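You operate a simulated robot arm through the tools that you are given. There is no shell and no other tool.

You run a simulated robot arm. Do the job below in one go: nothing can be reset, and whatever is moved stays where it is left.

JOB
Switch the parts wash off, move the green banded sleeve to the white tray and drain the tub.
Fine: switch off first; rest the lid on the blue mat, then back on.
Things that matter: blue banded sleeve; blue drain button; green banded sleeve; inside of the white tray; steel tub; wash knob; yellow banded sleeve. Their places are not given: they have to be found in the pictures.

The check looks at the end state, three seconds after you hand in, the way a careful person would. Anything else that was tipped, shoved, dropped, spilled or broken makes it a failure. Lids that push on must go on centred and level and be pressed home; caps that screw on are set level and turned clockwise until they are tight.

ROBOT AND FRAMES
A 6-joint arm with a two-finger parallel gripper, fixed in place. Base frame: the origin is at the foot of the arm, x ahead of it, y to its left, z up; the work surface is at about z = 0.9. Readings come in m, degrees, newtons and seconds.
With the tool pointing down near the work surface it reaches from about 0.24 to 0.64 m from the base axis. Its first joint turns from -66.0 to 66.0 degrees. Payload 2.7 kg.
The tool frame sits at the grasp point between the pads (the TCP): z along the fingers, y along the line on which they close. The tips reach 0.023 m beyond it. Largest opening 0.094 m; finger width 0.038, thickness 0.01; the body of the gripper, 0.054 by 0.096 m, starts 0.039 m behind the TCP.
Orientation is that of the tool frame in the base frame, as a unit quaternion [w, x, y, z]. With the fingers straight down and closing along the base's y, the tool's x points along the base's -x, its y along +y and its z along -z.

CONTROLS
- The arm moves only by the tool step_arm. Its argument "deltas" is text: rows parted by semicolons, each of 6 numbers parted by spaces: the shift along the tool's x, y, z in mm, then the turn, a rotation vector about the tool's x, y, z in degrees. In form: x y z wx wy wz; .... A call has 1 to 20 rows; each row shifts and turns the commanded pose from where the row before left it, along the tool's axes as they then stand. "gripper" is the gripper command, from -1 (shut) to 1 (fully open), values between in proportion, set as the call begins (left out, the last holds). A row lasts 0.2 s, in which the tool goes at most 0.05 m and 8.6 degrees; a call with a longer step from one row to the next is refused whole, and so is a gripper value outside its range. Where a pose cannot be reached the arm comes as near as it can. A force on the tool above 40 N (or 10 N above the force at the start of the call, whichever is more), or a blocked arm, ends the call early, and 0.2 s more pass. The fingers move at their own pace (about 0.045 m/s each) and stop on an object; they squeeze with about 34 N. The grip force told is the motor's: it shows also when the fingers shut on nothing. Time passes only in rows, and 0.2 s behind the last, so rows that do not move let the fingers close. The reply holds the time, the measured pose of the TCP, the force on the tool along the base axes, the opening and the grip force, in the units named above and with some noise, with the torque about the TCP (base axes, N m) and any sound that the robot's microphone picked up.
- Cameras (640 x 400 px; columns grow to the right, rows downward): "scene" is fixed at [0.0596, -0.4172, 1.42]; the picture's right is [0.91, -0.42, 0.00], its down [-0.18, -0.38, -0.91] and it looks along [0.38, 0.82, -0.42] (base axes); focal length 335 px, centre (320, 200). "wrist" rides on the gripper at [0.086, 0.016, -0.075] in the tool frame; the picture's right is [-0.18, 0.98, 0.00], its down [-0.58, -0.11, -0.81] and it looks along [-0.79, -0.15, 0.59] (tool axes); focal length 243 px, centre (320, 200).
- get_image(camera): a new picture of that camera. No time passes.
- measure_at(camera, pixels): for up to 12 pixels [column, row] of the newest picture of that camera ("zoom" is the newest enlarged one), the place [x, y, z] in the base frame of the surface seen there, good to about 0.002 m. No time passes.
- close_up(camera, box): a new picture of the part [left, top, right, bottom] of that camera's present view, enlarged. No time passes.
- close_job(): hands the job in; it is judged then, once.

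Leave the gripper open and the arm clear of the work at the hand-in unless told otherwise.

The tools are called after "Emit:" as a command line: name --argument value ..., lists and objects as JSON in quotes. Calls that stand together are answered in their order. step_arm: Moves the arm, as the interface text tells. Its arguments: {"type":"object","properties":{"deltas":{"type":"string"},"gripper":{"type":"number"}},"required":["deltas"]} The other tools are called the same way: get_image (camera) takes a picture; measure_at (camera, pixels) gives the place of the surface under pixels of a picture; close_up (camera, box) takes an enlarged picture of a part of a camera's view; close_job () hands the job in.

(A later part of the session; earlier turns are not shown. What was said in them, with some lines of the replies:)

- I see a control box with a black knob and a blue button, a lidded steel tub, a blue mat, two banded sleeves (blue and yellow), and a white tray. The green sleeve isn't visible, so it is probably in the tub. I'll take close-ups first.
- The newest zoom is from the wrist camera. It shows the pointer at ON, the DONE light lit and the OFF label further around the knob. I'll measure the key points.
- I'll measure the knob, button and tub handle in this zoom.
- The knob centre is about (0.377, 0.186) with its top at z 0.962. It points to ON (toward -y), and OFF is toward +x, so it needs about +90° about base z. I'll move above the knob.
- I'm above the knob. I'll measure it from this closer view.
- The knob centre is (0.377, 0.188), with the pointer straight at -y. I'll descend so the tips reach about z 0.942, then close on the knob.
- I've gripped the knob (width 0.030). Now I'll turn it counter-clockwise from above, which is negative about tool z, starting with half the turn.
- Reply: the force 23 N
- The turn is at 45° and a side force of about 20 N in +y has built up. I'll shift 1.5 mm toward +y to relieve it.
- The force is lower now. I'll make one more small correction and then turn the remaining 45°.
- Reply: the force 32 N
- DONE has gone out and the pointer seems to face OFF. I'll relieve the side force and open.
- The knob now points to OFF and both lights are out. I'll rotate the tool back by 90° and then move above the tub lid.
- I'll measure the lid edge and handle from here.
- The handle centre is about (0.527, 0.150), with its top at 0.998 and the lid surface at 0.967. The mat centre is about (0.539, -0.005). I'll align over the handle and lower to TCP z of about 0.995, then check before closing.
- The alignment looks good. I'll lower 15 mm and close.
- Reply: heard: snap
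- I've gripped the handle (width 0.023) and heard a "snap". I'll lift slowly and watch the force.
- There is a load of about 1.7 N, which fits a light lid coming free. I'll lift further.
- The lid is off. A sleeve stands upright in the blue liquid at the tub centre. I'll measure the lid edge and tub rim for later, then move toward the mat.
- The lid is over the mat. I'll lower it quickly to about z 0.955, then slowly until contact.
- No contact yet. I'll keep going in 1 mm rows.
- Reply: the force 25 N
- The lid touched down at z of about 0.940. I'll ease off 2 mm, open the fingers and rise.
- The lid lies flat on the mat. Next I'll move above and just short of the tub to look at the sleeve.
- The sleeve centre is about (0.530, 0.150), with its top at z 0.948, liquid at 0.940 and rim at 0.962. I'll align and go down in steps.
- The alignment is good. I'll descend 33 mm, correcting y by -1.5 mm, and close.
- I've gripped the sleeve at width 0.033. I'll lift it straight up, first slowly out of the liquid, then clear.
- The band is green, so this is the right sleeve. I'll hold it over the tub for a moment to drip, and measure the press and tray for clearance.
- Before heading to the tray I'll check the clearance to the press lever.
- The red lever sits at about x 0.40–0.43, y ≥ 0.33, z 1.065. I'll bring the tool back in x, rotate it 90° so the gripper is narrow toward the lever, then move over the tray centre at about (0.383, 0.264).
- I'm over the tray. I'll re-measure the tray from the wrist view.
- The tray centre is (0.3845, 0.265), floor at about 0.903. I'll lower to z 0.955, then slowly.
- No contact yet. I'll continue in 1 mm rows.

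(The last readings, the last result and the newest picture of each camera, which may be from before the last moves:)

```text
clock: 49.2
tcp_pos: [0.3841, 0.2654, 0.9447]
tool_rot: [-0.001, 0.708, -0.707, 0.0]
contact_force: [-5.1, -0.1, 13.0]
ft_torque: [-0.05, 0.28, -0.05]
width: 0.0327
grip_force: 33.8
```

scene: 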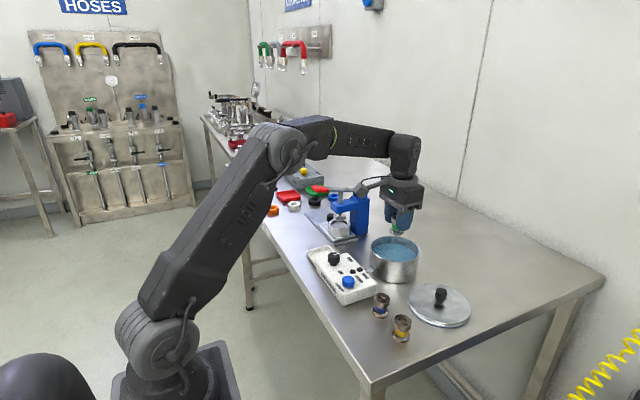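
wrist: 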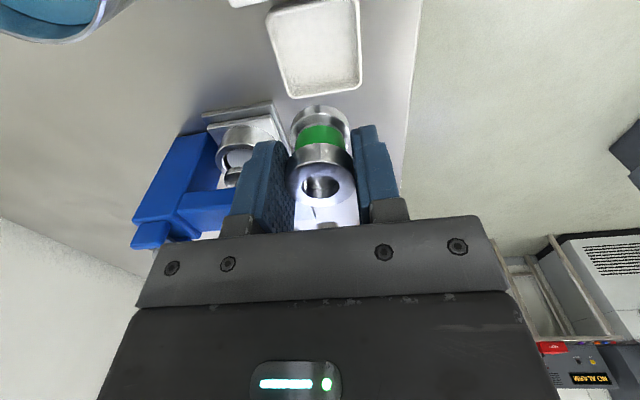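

The sleeve has touched the tray floor. I'll ease 0.7 mm, open a little to about 0.052, and rise.

Emit:
step_arm --deltas "0 0 -0.7 0 0 0; 0 0 0 0 0 0"

Emit:
step_arm --deltas "0 0 0 0 0 0; 0 0 0 0 0 0; 0 0 0 0 0 0; 0 0 0 0 0 0" --gripper 0.1

Emit:
step_arm --deltas "0 0 -10 0 0 0; 0 0 -15 0 0 0; 0 0 -25 0 0 0; 0 0 -35 0 0 0; 0 0 -35 0 0 0; 0 0 0 0 0 0"

Emit:
close_up --camera "scene" --box '[290, 200, 390, 280]'

Emit:
get_image --camera "wrist"

```text
clock: 49.8
tcp_pos: [0.3842, 0.2646, 0.9448]
tool_rot: [-0.002, 0.708, -0.707, 0.0]
contact_force: [-1.4, 3.1, 14.0]
ft_torque: [0.11, 0.21, 0.03]
width: 0.0334
grip_force: 33.8
```

```text
clock: 50.8
tcp_pos: [0.3835, 0.2641, 0.9445]
tool_rot: [-0.001, 0.708, -0.706, 0.0]
contact_force: [-0.2, 0.2, 0.5]
ft_torque: [0.0, 0.0, 0.01]
width: 0.0515
grip_force: 0.0
```

```text
clock: 52.2
tcp_pos: [0.3838, 0.2626, 1.0634]
tool_rot: [0.0, 0.708, -0.706, 0.0]
contact_force: [-0.5, -0.3, 0.2]
ft_torque: [0.0, 0.01, -0.01]
width: 0.0518
grip_force: 0.0
```

```text
5.00 times, centred on (340, 240) of scene
```

zoom: 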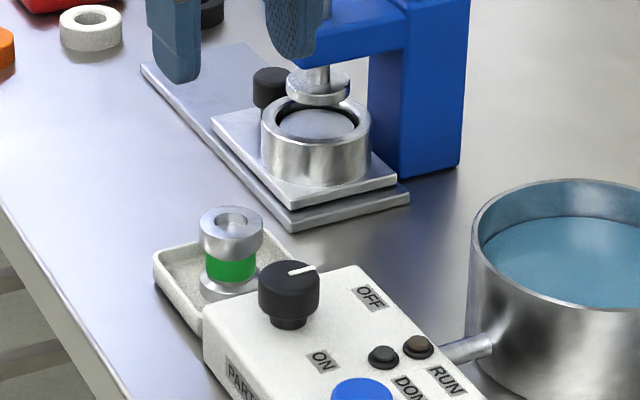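

```text
taken
```

wrist: 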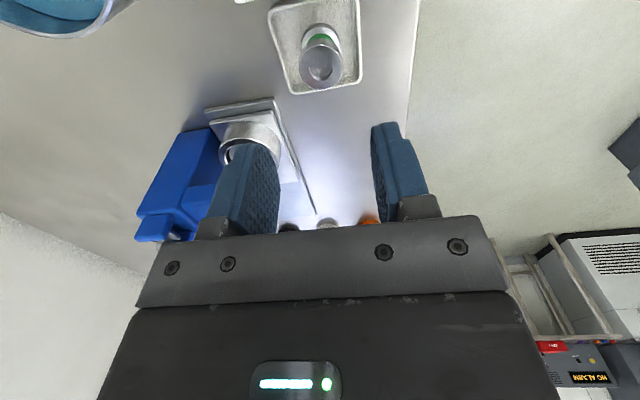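

The green sleeve stands upright in the tray. Next is the drain button. I'll move away in -y, rotate back, close the fingers and look down at the button from above.

Emit:
step_arm --deltas "30 0 -10 0 0 0; 30 0 -10 0 0 0; 30 0 0 0 0 0; 30 0 0 0 0 0; 30 0 0 0 0 0; 9 0 0 0 0 0; 0 0 0 0 0 7.5; 0 0 0 0 0 7.5; 0 0 0 0 0 7.5; 0 0 0 0 0 7.5; 0 0 0 0 0 7.5; 0 0 0 0 0 7.5; 0 0 0 0 0 7.5; 0 0 0 0 0 7.5; 0 0 0 0 0 7.5; 0 0 0 0 0 7.5; 0 0 0 0 0 7.5; 0 0 0 0 0 7.5; 25 0 0 0 0 0; 0 0 0 0 0 0"

Emit:
step_arm --deltas "0 0 0 0 0 0; 0 0 0 0 0 0; 0 0 0 0 0 0; 0 0 0 0 0 0; 0 0 0 0 0 0" --gripper -1

Emit:
get_image --camera "wrist"

Emit:
close_up --camera "wrist" --box '[240, 20, 400, 180]'

```text
clock: 56.4
tcp_pos: [0.3574, 0.1058, 1.085]
tool_rot: [0.0, 0.0, 1.0, 0.0]
contact_force: [0.5, 0.0, 0.6]
ft_torque: [0.0, 0.0, -0.02]
width: 0.0517
grip_force: 0.2
```

```text
clock: 57.6
tcp_pos: [0.3579, 0.1057, 1.0832]
tool_rot: [0.001, 0.0, 1.0, 0.001]
contact_force: [0.0, -0.9, -0.2]
ft_torque: [-0.03, -0.04, -0.03]
width: 0.0
grip_force: 33.7
```

```text
taken
```

wrist: 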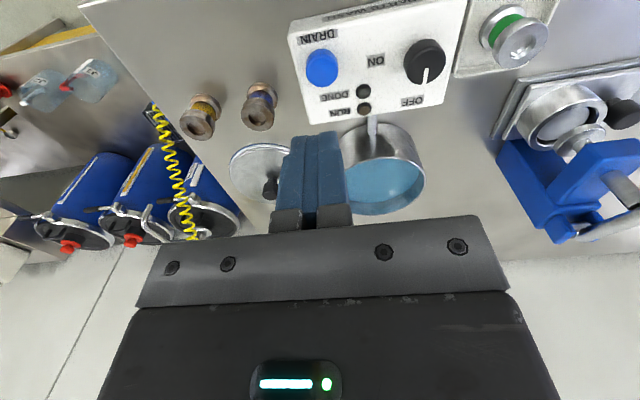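

```text
2.50 times, centred on (320, 100) of wrist
```

zoom: 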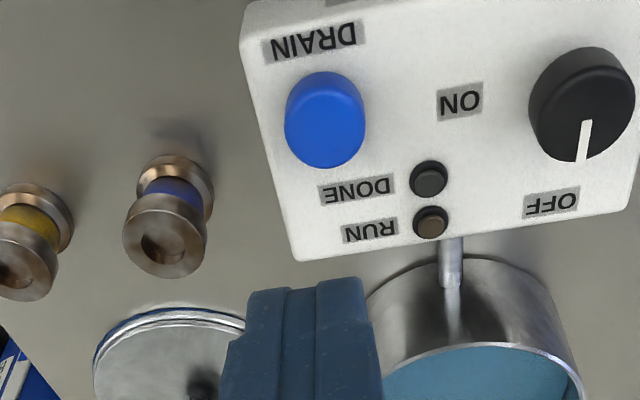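

Emit:
measure_at --camera "zoom" --pixels '[[325, 127], [295, 125], [357, 125], [326, 100], [326, 158], [310, 115], [345, 140]]'

```text
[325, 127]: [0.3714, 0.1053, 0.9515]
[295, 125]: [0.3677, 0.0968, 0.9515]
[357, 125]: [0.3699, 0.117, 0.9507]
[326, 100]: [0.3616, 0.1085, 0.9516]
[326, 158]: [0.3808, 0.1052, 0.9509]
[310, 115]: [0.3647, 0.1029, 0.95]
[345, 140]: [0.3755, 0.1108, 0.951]
```

The button centre is about (0.371, 0.106), with its top at z 0.951. I'll go over it with the shut fingertips and descend to just above it.

Emit:
step_arm --deltas "-13 1 35 0 0 0; 0 0 35 0 0 0; 0 0 25 0 0 0; 0 0 8 0 0 0; 0 0 0 0 0 0"

Emit:
close_up --camera "scene" --box '[300, 210, 420, 310]'

```text
clock: 58.8
tcp_pos: [0.3705, 0.1059, 0.9814]
tool_rot: [0.001, -0.001, 1.0, 0.001]
contact_force: [0.7, -0.6, -0.6]
ft_torque: [0.04, -0.01, 0.03]
width: 0.0
grip_force: 33.8
```

```text
4.00 times, centred on (360, 260) of scene
```

zoom: 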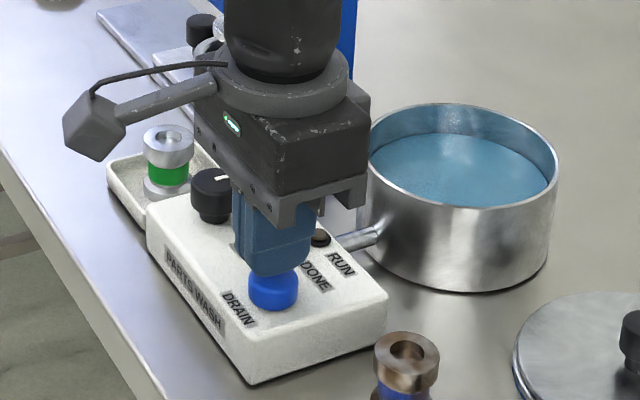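

I'm just above the button. I'll press down slowly.

Emit:
step_arm --deltas "0 0 3 0 0 0; 0 0 2 0 0 0; 0 0 1.5 0 0 0; 0 0 1 0 0 0; 0 0 1 0 0 0; 0 0 1 0 0 0; 0 0 0 0 0 0"

Emit:
close_up --camera "scene" --box '[300, 210, 420, 310]'

```text
clock: 60.4
tcp_pos: [0.3718, 0.1053, 0.9708]
tool_rot: [0.001, -0.001, 1.0, 0.001]
contact_force: [-1.0, 1.7, 1.1]
ft_torque: [0.03, -0.01, -0.03]
width: 0.0001
grip_force: 34.1
```

```text
4.00 times, centred on (360, 260) of scene
```

zoom: 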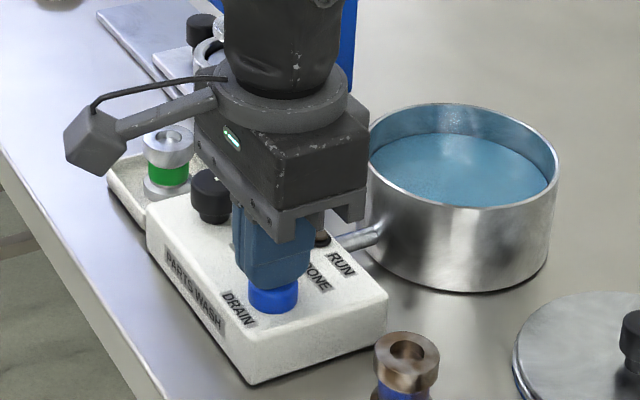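

The tips are on the button with only a small force so far. I'll press further.

Emit:
step_arm --deltas "0 0 1 0 0 0; 0 0 1 0 0 0; 0 0 1 0 0 0; 0 0 0 0 0 0"

Emit:
close_up --camera "scene" --box '[300, 210, 420, 310]'

```text
clock: 61.4
tcp_pos: [0.3727, 0.1076, 0.9687]
tool_rot: [0.0, 0.0, 1.0, 0.001]
contact_force: [-1.6, 0.6, 2.4]
ft_torque: [0.02, 0.08, 0.0]
width: 0.0
grip_force: 34.0
heard: click
```

```text
4.00 times, centred on (360, 260) of scene
```

zoom: 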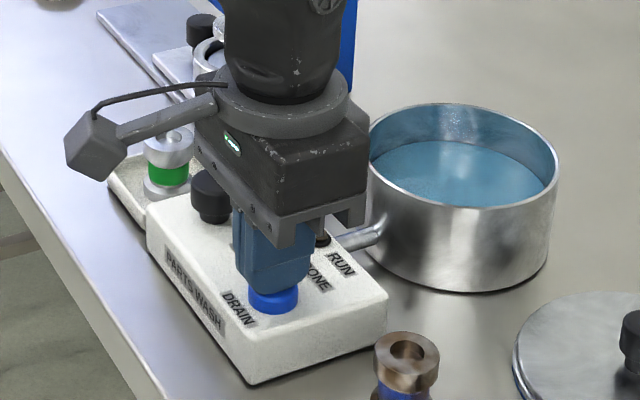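

I heard a click and the level has started to fall. I'll raise the arm off the button and watch whether draining continues.

Emit:
step_arm --deltas "0 0 -5 0 0 0; 0 0 -20 0 0 0; 0 0 -35 0 0 0; 0 0 -40 0 0 0; 0 0 0 0 0 0; 0 0 0 0 0 0; 0 0 0 0 0 0"

Emit:
close_up --camera "scene" --box '[300, 210, 420, 310]'

Emit:
step_arm --deltas "0 0 0 0 0 0; 0 0 0 0 0 0; 0 0 0 0 0 0; 0 0 0 0 0 0; 0 0 0 0 0 0; 0 0 0 0 0 0; 0 0 0 0 0 0; 0 0 0 0 0 0; 0 0 0 0 0 0; 0 0 0 0 0 0; 0 0 0 0 0 0; 0 0 0 0 0 0; 0 0 0 0 0 0; 0 0 0 0 0 0; 0 0 0 0 0 0" --gripper 0.3

Emit:
close_up --camera "scene" --box '[300, 210, 420, 310]'

```text
clock: 63.0
tcp_pos: [0.3712, 0.1049, 1.0701]
tool_rot: [0.001, -0.001, 1.0, 0.001]
contact_force: [-0.1, 0.3, 0.3]
ft_torque: [0.01, -0.01, 0.05]
width: 0.0
grip_force: 34.5
```

```text
4.00 times, centred on (360, 260) of scene
```

zoom: 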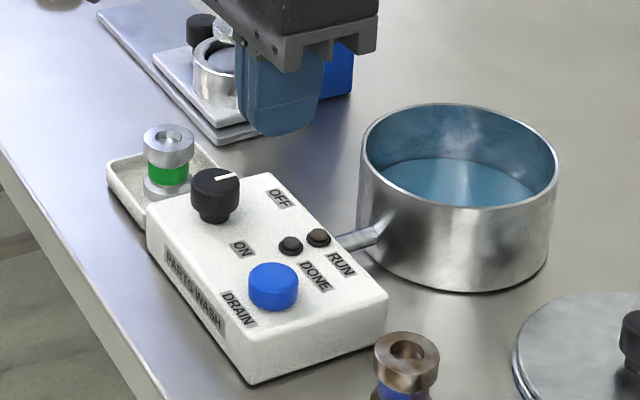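

```text
clock: 66.2
tcp_pos: [0.3711, 0.1066, 1.0703]
tool_rot: [0.001, -0.001, 1.0, 0.001]
contact_force: [0.0, 0.4, 0.2]
ft_torque: [0.02, 0.03, 0.01]
width: 0.0609
grip_force: 0.1
```

```text
4.00 times, centred on (360, 260) of scene
```

zoom: 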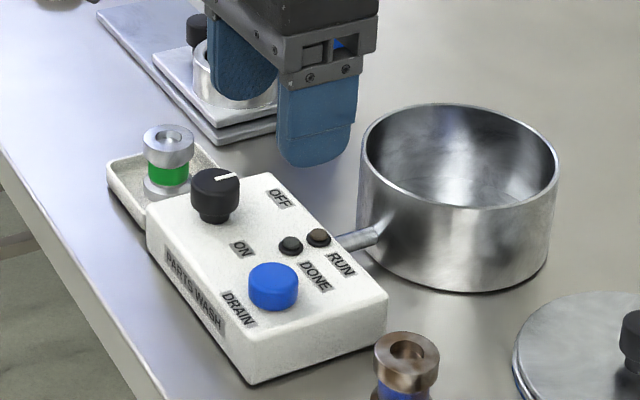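

The tub is empty and the drain is done. Now I'll fetch the lid, stopping just short of it to measure.

Emit:
step_arm --deltas "-24 -22 -5 0 0 0; -24 -22 -5 0 0 0; -24 -22 -5 0 0 0; -24 -22 -5 0 0 0; -24 -23 0 0 0 0; 0 0 0 0 0 0; 0 0 0 0 0 0"

Emit:
get_image --camera "wrist"

Emit:
close_up --camera "wrist" --box '[230, 20, 410, 180]'

```text
clock: 67.8
tcp_pos: [0.4914, -0.0056, 1.0886]
tool_rot: [0.001, -0.001, 1.0, 0.001]
contact_force: [0.4, -0.7, -0.1]
ft_torque: [0.01, -0.01, 0.0]
width: 0.0611
grip_force: 0.0
```

```text
taken
```

wrist: 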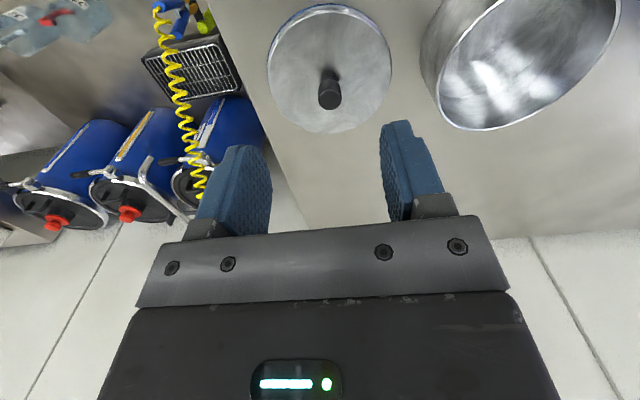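

```text
2.50 times, centred on (320, 100) of wrist
```

zoom: 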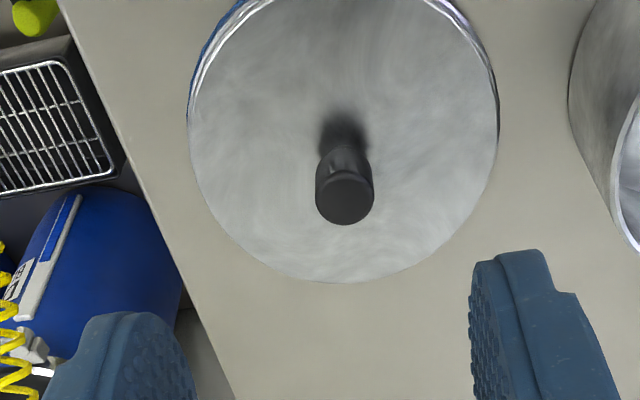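

Emit:
measure_at --camera "zoom" --pixels '[[345, 200], [325, 195], [365, 195], [345, 215], [345, 180], [192, 130], [495, 130], [345, 278], [260, 250], [430, 240], [420, 100]]'

Emit:
measure_at --camera "wrist" --pixels '[[440, 97], [475, 128], [615, 22], [540, 113], [460, 50], [500, 8], [600, 60]]'

```text
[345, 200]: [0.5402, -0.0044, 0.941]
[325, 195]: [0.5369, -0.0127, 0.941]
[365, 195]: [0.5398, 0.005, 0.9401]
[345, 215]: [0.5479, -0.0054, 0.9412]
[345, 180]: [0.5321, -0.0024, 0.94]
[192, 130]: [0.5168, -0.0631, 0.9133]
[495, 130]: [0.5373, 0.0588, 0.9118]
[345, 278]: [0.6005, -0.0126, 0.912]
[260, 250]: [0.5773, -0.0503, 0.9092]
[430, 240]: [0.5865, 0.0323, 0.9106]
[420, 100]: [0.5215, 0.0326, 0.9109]
```

```text
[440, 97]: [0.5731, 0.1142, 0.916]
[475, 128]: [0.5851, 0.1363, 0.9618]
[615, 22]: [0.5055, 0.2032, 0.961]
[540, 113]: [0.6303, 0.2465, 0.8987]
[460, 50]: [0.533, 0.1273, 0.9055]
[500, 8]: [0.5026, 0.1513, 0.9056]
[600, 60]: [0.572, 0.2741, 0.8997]
```

The handle centre is about (0.540, -0.004) and its top is at 0.941, which matches where I released it. I'll go down to the same grasp pose.

Emit:
step_arm --deltas "-24 0.5 0 0 0 0; -23.5 0 0 0 0 0; 0 0 40 0 0 0; 0 0 40 0 0 0; 0 0 35 0 0 0; 0 0 20 0 0 0; 0 0 0 0 0 0"

Emit:
get_image --camera "wrist"

```text
clock: 69.4
tcp_pos: [0.5417, -0.0063, 0.9539]
tool_rot: [0.001, -0.001, 1.0, 0.001]
contact_force: [0.6, -0.3, -0.3]
ft_torque: [-0.01, 0.03, -0.03]
width: 0.0612
grip_force: 0.0
```

```text
taken
```

wrist: 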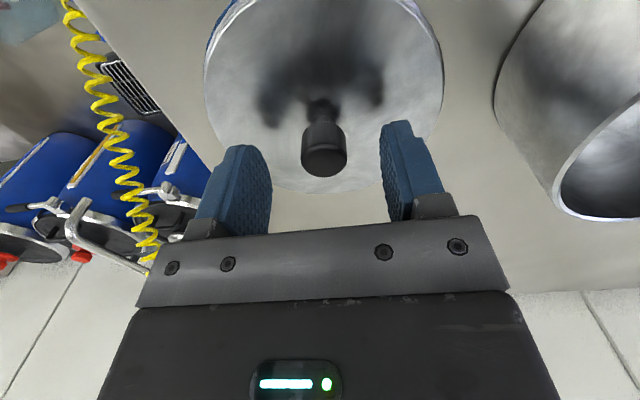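

I'll lower a further 13 mm and read the pose twice.

Emit:
step_arm --deltas "0 0.5 7 0 0 0; 0 0 6 0 0 0; 0 0 0 0 0 0"

Emit:
step_arm --deltas "0 0 0 0 0 0"

Emit:
step_arm --deltas "0 0 0 0 0 0"

```text
clock: 70.2
tcp_pos: [0.54, -0.0054, 0.9418]
tool_rot: [0.0, 0.0, 1.0, 0.001]
contact_force: [0.4, 0.5, 0.3]
ft_torque: [0.0, 0.01, 0.04]
width: 0.0611
grip_force: 0.0
```

```text
clock: 70.6
tcp_pos: [0.5414, -0.0045, 0.9408]
tool_rot: [0.001, -0.002, 1.0, 0.001]
contact_force: [0.0, -0.2, -0.7]
ft_torque: [0.02, -0.01, 0.03]
width: 0.061
grip_force: 0.1
```

```text
clock: 71.0
tcp_pos: [0.5408, -0.0054, 0.9422]
tool_rot: [0.0, -0.001, 1.0, 0.001]
contact_force: [0.7, 0.7, -0.4]
ft_torque: [0.01, 0.04, 0.0]
width: 0.0611
grip_force: 0.1
```

The mean is (0.5407, -0.0051), against (0.5392, -0.0043) at release. I'll correct by that offset and close.

Emit:
step_arm --deltas "1.4 0.7 0.8 0 0 0; 0 0 0 0 0 0"

Emit:
step_arm --deltas "0 0 0 0 0 0; 0 0 0 0 0 0; 0 0 0 0 0 0; 0 0 0 0 0 0; 0 0 0 0 0 0" --gripper -1

Emit:
step_arm --deltas "0 0 0 0 0 0"

Emit:
step_arm --deltas "0 0 0 0 0 0"

```text
clock: 71.6
tcp_pos: [0.5381, -0.0037, 0.941]
tool_rot: [0.0, -0.001, 1.0, 0.001]
contact_force: [0.3, -0.1, 0.0]
ft_torque: [0.01, 0.01, 0.01]
width: 0.061
grip_force: 0.0
```

```text
clock: 72.8
tcp_pos: [0.5379, -0.0046, 0.9397]
tool_rot: [0.001, 0.0, 1.0, 0.001]
contact_force: [-0.5, -0.4, 1.0]
ft_torque: [-0.17, 0.0, -0.02]
width: 0.0233
grip_force: 34.1
```

```text
clock: 73.2
tcp_pos: [0.5395, -0.0038, 0.9405]
tool_rot: [0.001, 0.0, 1.0, 0.001]
contact_force: [-1.0, -0.8, 1.4]
ft_torque: [-0.18, 0.01, -0.03]
width: 0.0233
grip_force: 34.2
```

```text
clock: 73.6
tcp_pos: [0.5389, -0.0036, 0.939]
tool_rot: [0.001, -0.001, 1.0, 0.001]
contact_force: [-0.1, -1.2, 1.7]
ft_torque: [-0.24, -0.01, 0.0]
width: 0.0231
grip_force: 34.4
```

I've gripped the lid handle. I'll lift 110 mm and carry it back above the tub, with a base shift of -11, +153.5 mm.

Emit:
step_arm --deltas "0 0 -5 0 0 0; 0 0 -15 0 0 0; 0 0 -30 0 0 0; 0 0 -30 0 0 0; 0 0 -30 0 0 0; 0 30 0 0 0 0; 0 30 0 0 0 0; 5 30 0 0 0 0; 6 30 0 0 0 0; 0 20 0 0 0 0; 0 13.5 0 0 0 0; 0 0 0 0 0 0; 0 0 0 0 0 0"

Emit:
step_arm --deltas "0 0 0 0 0 0"

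Emit:
step_arm --deltas "0 0 0 0 0 0"

Emit:
close_up --camera "scene" --box '[320, 180, 460, 300]'

Emit:
get_image --camera "wrist"

```text
clock: 76.4
tcp_pos: [0.5263, 0.1504, 1.0517]
tool_rot: [0.001, -0.001, 1.0, 0.001]
contact_force: [1.5, -0.1, -1.1]
ft_torque: [-0.02, 0.01, 0.0]
width: 0.0235
grip_force: 33.5
```

```text
clock: 76.8
tcp_pos: [0.526, 0.1512, 1.05]
tool_rot: [0.001, -0.001, 1.0, 0.0]
contact_force: [0.8, 0.4, -0.1]
ft_torque: [-0.02, 0.01, -0.02]
width: 0.0232
grip_force: 34.0
```

```text
clock: 77.2
tcp_pos: [0.5259, 0.1503, 1.0513]
tool_rot: [0.001, 0.0, 1.0, 0.001]
contact_force: [0.7, 0.1, -1.9]
ft_torque: [0.04, 0.01, -0.01]
width: 0.0231
grip_force: 34.6
```

```text
3.33 times, centred on (390, 240) of scene
```

zoom: 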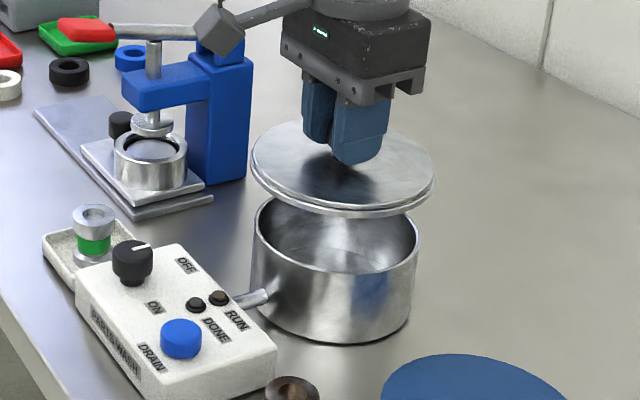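

```text
taken
```

wrist: 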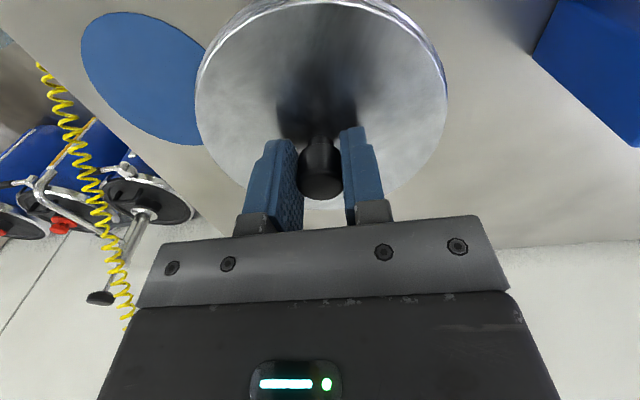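

The measured position is (0.526, 0.1506) and the tub centre is about (0.529, 0.150). I'll measure lid edge and tub rim points to check centring.

Emit:
measure_at --camera "zoom" --pixels '[[253, 160], [432, 180], [300, 201], [345, 211], [400, 205], [420, 150], [275, 135], [305, 125]]'

Emit:
measure_at --camera "zoom" --pixels '[[256, 225], [418, 243], [265, 245], [285, 261], [310, 270], [340, 274], [370, 270], [395, 261], [410, 250], [262, 210], [412, 225]]'

```text
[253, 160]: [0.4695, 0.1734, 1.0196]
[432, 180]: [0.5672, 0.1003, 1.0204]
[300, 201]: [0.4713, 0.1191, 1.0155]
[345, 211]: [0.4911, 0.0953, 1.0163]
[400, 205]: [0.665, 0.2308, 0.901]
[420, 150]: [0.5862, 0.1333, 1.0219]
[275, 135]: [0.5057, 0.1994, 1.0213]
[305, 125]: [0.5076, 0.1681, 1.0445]
```

```text
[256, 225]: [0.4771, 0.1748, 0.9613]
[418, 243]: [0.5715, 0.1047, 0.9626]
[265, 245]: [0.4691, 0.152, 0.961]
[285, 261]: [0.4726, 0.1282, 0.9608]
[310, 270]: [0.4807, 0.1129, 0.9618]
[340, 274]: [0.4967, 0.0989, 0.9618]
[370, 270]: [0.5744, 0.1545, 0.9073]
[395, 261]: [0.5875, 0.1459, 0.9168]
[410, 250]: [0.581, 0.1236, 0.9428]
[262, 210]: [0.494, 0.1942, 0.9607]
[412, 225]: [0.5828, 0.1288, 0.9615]
```

Pose noise is about 1 mm. I'll lower to about 8 mm above seating, then re-check the lid against the rim at close range.

Emit:
step_arm --deltas "-0.5 -0.5 20 0 0 0; 0 0 15 0 0 0; 0 0 8 0 0 0; 0 0 0 0 0 0; 0 0 0 0 0 0"

Emit:
step_arm --deltas "0 0 0 0 0 0"

Emit:
step_arm --deltas "0 0 0 0 0 0"

Emit:
step_arm --deltas "0 0 0 0 0 0"

Emit:
close_up --camera "scene" --box '[350, 220, 440, 290]'

Emit:
close_up --camera "wrist" --box '[180, 0, 460, 220]'

```text
clock: 78.4
tcp_pos: [0.5276, 0.1515, 1.0056]
tool_rot: [0.0, -0.001, 1.0, 0.001]
contact_force: [-0.8, -0.2, -1.5]
ft_torque: [0.0, 0.03, 0.01]
width: 0.0235
grip_force: 34.2
```

```text
clock: 78.8
tcp_pos: [0.5273, 0.1499, 1.0078]
tool_rot: [0.001, -0.002, 1.0, 0.0]
contact_force: [0.5, -0.4, -0.7]
ft_torque: [0.0, 0.01, 0.0]
width: 0.0231
grip_force: 33.9
```

```text
clock: 79.2
tcp_pos: [0.5283, 0.1507, 1.0064]
tool_rot: [0.001, -0.001, 1.0, 0.001]
contact_force: [-1.1, 0.6, -2.3]
ft_torque: [-0.03, 0.0, 0.0]
width: 0.0235
grip_force: 33.6
```

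```text
clock: 79.6
tcp_pos: [0.5279, 0.1505, 1.0066]
tool_rot: [0.001, -0.001, 1.0, 0.0]
contact_force: [0.8, 0.2, -1.6]
ft_torque: [0.02, 0.02, -0.02]
width: 0.0229
grip_force: 34.1
```

```text
5.71 times, centred on (395, 255) of scene
```

zoom: 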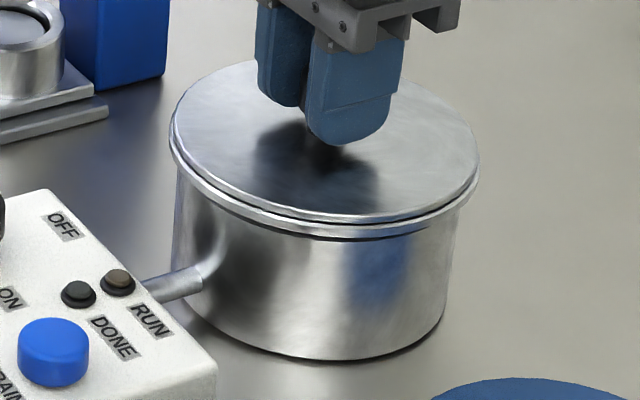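

```text
1.82 times, centred on (320, 110) of wrist
```

zoom: 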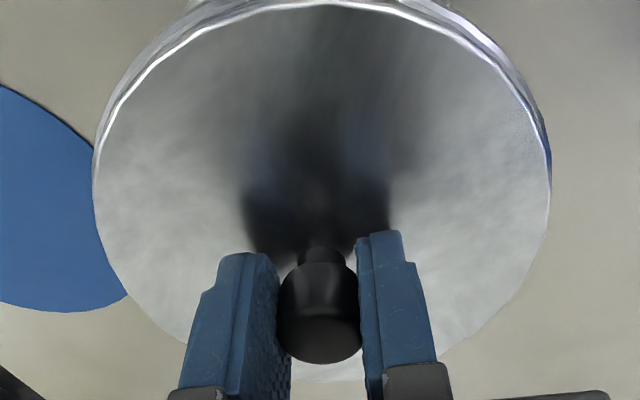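

I'll zoom in on the left and right edges of the lid and tub to judge centring precisely.

Emit:
close_up --camera "scene" --box '[366, 235, 390, 250]'

Emit:
close_up --camera "scene" --box '[406, 240, 430, 255]'

Emit:
close_up --camera "scene" --box '[384, 250, 408, 265]'

```text
16.00 times, centred on (378, 242) of scene
```

zoom: 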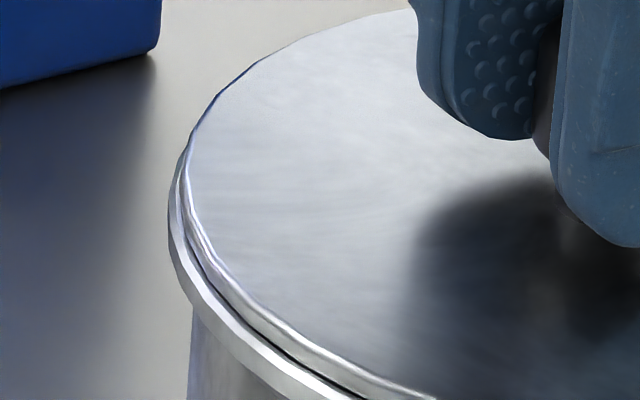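

```text
16.00 times, centred on (418, 248) of scene
```

zoom: 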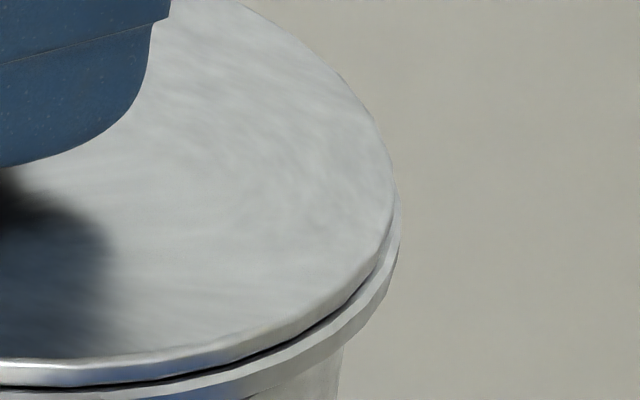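

```text
16.00 times, centred on (396, 258) of scene
```

zoom: 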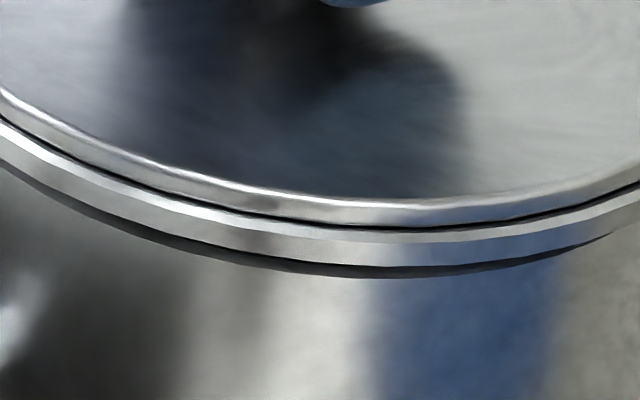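

By the silhouettes, the lid is within about 0.3 mm of centred sideways. The pose readings suggest y is about 1 mm high, so I'll correct y by -1 mm and lower slowly.

Emit:
step_arm --deltas "-0.2 -1 0 0 0 0; 0 0 2 0 0 0; 0 0 2 0 0 0; 0 0 1 0 0 0; 0 0 1 0 0 0; 0 0 0 0 0 0"

Emit:
step_arm --deltas "0 0 1 0 0 0; 0 0 1 0 0 0; 0 0 0 0 0 0"

Emit:
close_up --camera "scene" --box '[360, 225, 432, 270]'

```text
clock: 81.0
tcp_pos: [0.5272, 0.1508, 1.0001]
tool_rot: [0.0, -0.002, 1.0, 0.001]
contact_force: [0.3, 0.4, -1.7]
ft_torque: [0.0, 0.04, 0.0]
width: 0.0233
grip_force: 33.7
```

```text
clock: 81.8
tcp_pos: [0.527, 0.1493, 0.9982]
tool_rot: [0.0, -0.001, 1.0, 0.001]
contact_force: [0.6, -0.2, -2.5]
ft_torque: [-0.01, -0.01, 0.02]
width: 0.0234
grip_force: 34.1
```

```text
8.89 times, centred on (396, 248) of scene
```

zoom: 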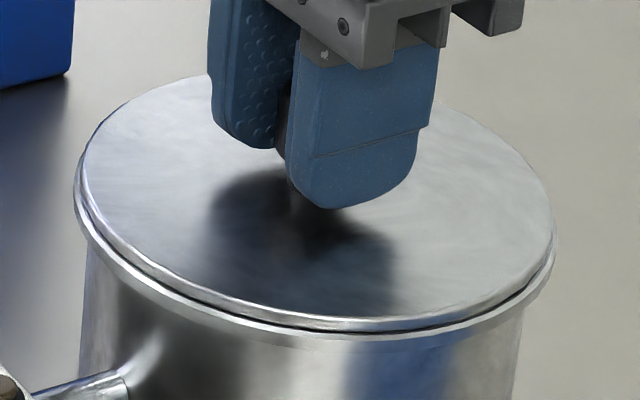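

No contact yet, and the lid is nearly at seat height. I'll continue in 1 mm steps.

Emit:
step_arm --deltas "0 0 1 0 0 0; 0 0 1 0 0 0; 0 0 0 0 0 0"

Emit:
step_arm --deltas "0 0 1 0 0 0; 0 0 0 0 0 0"

```text
clock: 82.6
tcp_pos: [0.527, 0.1497, 0.9963]
tool_rot: [0.0, 0.0, 1.0, 0.002]
contact_force: [0.1, 1.5, -0.9]
ft_torque: [-0.02, -0.05, 0.02]
width: 0.0232
grip_force: 34.0
```

```text
clock: 83.2
tcp_pos: [0.5277, 0.1483, 0.9964]
tool_rot: [0.001, -0.001, 1.0, 0.001]
contact_force: [-0.3, 3.1, 4.6]
ft_torque: [-0.19, 0.17, -0.13]
width: 0.0232
grip_force: 34.2
```

Contact begins at z 0.996. I'll press gently further to push it home.

Emit:
step_arm --deltas "0 0 1 0 0 0; 0 0 0 0 0 0"

Emit:
step_arm --deltas "0 0 1 0 0 0; 0 0 0 0 0 0"

Emit:
close_up --camera "scene" --box '[360, 225, 432, 270]'

```text
clock: 83.8
tcp_pos: [0.5274, 0.1496, 0.9963]
tool_rot: [0.002, -0.001, 1.0, 0.001]
contact_force: [-3.6, 2.4, 18.9]
ft_torque: [-0.25, 0.67, -0.09]
width: 0.0234
grip_force: 34.3
```

```text
clock: 84.4
tcp_pos: [0.5276, 0.1496, 0.9961]
tool_rot: [0.002, -0.001, 1.0, 0.001]
contact_force: [-11.4, -0.8, 31.0]
ft_torque: [-0.31, 0.28, 0.02]
width: 0.023
grip_force: 33.8
```

```text
8.89 times, centred on (396, 248) of scene
```

zoom: 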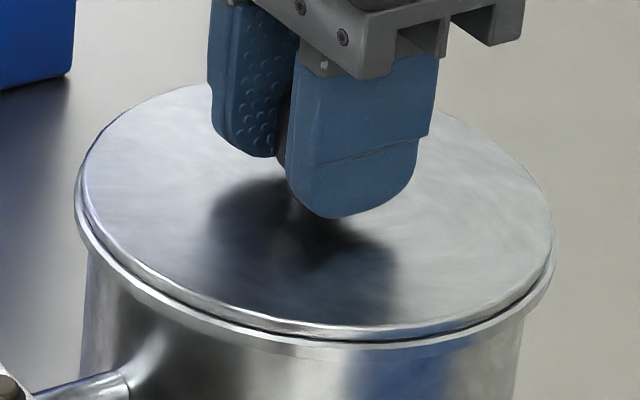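

The force is about 31 N and the pose is holding at 0.996. I'll check the lid's level and height against the original 0.967.

Emit:
measure_at --camera "zoom" --pixels '[[120, 150], [110, 200], [180, 270], [300, 310], [430, 300], [520, 250], [520, 190], [460, 140], [180, 120], [250, 280], [90, 200], [300, 335]]'

```text
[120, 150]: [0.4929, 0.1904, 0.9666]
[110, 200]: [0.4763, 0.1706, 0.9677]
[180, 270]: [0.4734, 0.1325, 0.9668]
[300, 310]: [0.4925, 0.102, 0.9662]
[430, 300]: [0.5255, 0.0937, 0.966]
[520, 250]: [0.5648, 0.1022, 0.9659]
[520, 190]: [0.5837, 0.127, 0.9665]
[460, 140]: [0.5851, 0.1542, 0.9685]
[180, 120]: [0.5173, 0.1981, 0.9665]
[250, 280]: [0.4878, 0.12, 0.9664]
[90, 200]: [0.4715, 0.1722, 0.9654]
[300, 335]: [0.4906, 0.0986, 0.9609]
```

The lid is level at 0.9665, the same as before. I'll relieve the press, open and lift a bit, then look.

Emit:
step_arm --deltas "0 0 -1.2 0 0 0; 0 0 -1 0 0 0; 0 0 0 0 0 0"

Emit:
step_arm --deltas "0 0 0 0 0 0; 0 0 0 0 0 0; 0 0 0 0 0 0; 0 0 0 0 0 0" --gripper 0.3

Emit:
step_arm --deltas "0 0 -10 0 0 0; 0 0 -20 0 0 0; 0 0 -30 0 0 0; 0 0 -30 0 0 0; 0 0 0 0 0 0"

Emit:
close_up --camera "scene" --box '[350, 220, 440, 290]'

Emit:
get_image --camera "scene"

```text
clock: 85.2
tcp_pos: [0.5277, 0.1492, 0.9955]
tool_rot: [0.002, -0.001, 1.0, 0.001]
contact_force: [5.7, 2.7, 13.3]
ft_torque: [-0.15, -0.7, 0.17]
width: 0.0232
grip_force: 34.2
```

```text
clock: 86.2
tcp_pos: [0.5258, 0.1502, 0.9961]
tool_rot: [0.0, 0.0, 1.0, 0.0]
contact_force: [-0.5, -0.9, 0.2]
ft_torque: [0.0, 0.0, -0.01]
width: 0.0611
grip_force: 0.1
heard: snap
```

```text
clock: 87.4
tcp_pos: [0.5266, 0.1479, 1.0869]
tool_rot: [0.001, -0.001, 1.0, 0.001]
contact_force: [-0.1, 0.0, 0.2]
ft_torque: [0.0, 0.02, 0.04]
width: 0.0611
grip_force: 0.0
```

```text
5.71 times, centred on (395, 255) of scene
```

zoom: 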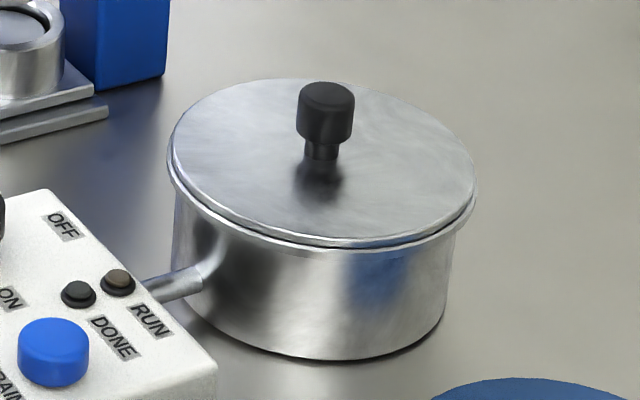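

```text
taken
```

scene: 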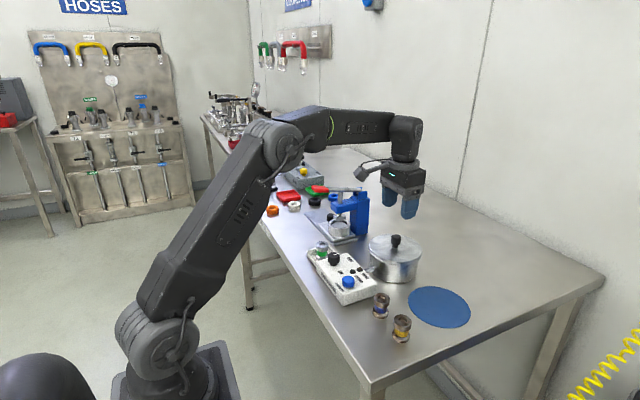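

I heard a snap on release, mirroring the snap at first grasp, so the lid is engaged. I'll verify its level and position, and the sleeve in the tray.

Emit:
measure_at --camera "zoom" --pixels '[[325, 95], [303, 100], [350, 100], [175, 150], [470, 190], [200, 110], [330, 240], [450, 215], [420, 110]]'

Emit:
close_up --camera "scene" --box '[300, 230, 400, 310]'

Emit:
get_image --camera "wrist"

```text
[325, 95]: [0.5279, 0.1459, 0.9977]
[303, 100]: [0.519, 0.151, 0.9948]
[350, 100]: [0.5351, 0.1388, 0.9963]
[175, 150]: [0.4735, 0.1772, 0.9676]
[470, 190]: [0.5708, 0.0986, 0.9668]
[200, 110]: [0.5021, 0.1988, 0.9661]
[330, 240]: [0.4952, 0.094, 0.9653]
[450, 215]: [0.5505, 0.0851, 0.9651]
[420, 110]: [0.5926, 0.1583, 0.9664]
```

```text
5.00 times, centred on (350, 270) of scene
```

zoom: 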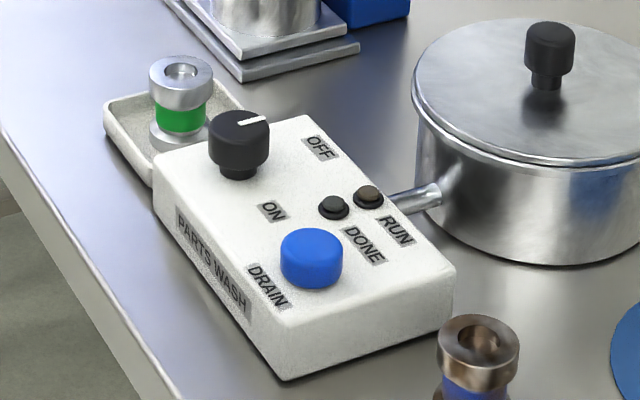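

```text
taken
```

wrist: 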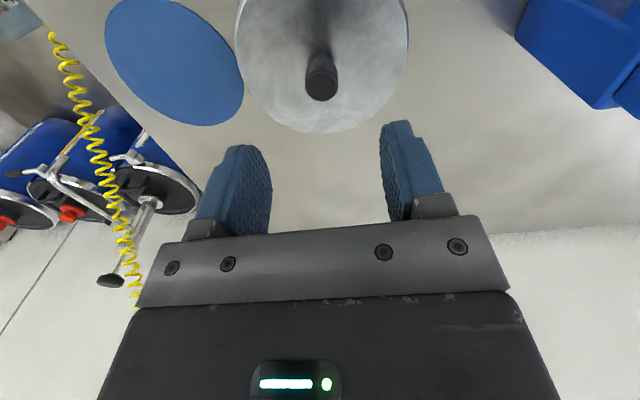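

The lid handle and edge match the original picture to about 1 px, and the lid is level. The sleeve is in the tray, the knob is at OFF and the tub is drained. I'll retract the arm up and back with the gripper open, then take a last look.

Emit:
step_arm --deltas "0 0 -35 0 0 0; 0 0 -35 0 0 0; 0 0 -35 0 0 0; 25 0 -25 0 0 0; 30 0 -20 0 0 0; 30 0 -20 0 0 0; 30 0 -20 0 0 0; 30 0 0 0 0 0; 30 0 0 0 0 0; 0 0 0 0 0 0; 0 0 0 0 0 0" --gripper 1

Emit:
get_image --camera "scene"

Emit:
close_up --camera "scene" --box '[290, 170, 490, 350]'

Emit:
get_image --camera "wrist"

```text
clock: 89.8
tcp_pos: [0.3515, 0.1484, 1.2777]
tool_rot: [0.001, -0.001, 1.0, 0.001]
contact_force: [-0.3, -0.2, -0.4]
ft_torque: [0.03, -0.01, 0.01]
width: 0.0938
grip_force: 0.0
```

```text
taken
```

scene: 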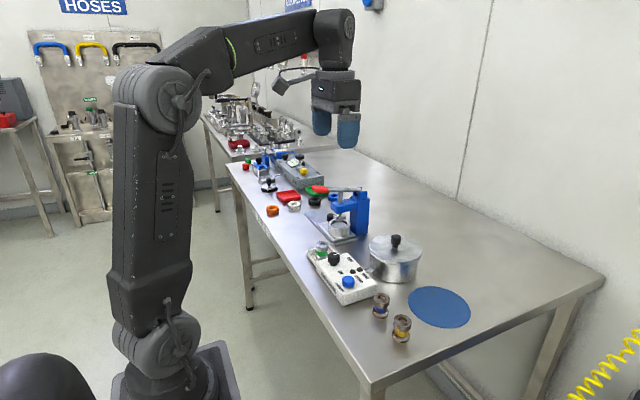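

```text
2.22 times, centred on (390, 260) of scene
```

zoom: 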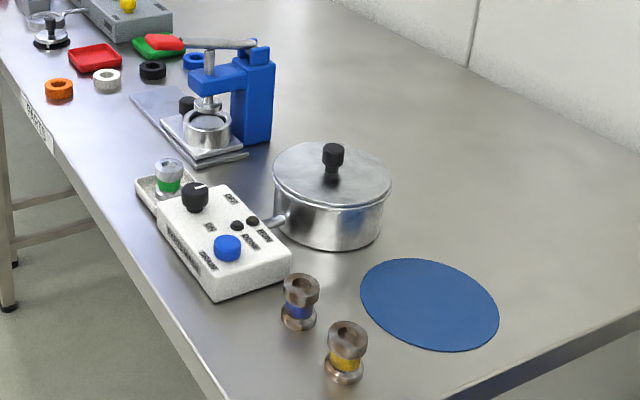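

```text
taken
```

wrist: 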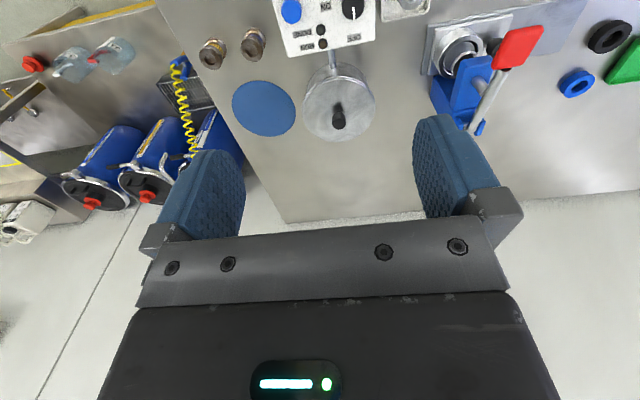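

Everything is in place: knob at OFF with the lights out, green sleeve in the white tray, tub drained with its lid back on and level. The blue and yellow sleeves are untouched, and the arm is clear with the gripper open. I'm handing in now.

Emit:
close_job

```text
The job is handed in.
```

The job is done and handed in; the result of the check hasn't come back.

- **Wash:** I switched it off first. The knob points to OFF and both lights are out.
- **Green sleeve:** it was inside the tub under the lid. It now stands upright in the middle of the white tray.
- **Tub:** I pressed the blue drain button once, heard a click, and saw the tub empty.
- **Lid:** it rested on the blue mat while I worked, then went back on the tub. I pressed it down at about 31 N and heard a snap as I let go. It sits level at its original height, and in the picture it is within about 1 mm of where it started.
- **Everything else:** the blue and yellow sleeves and the press look unmoved in the last pictures. The arm is clear with the gripper open.
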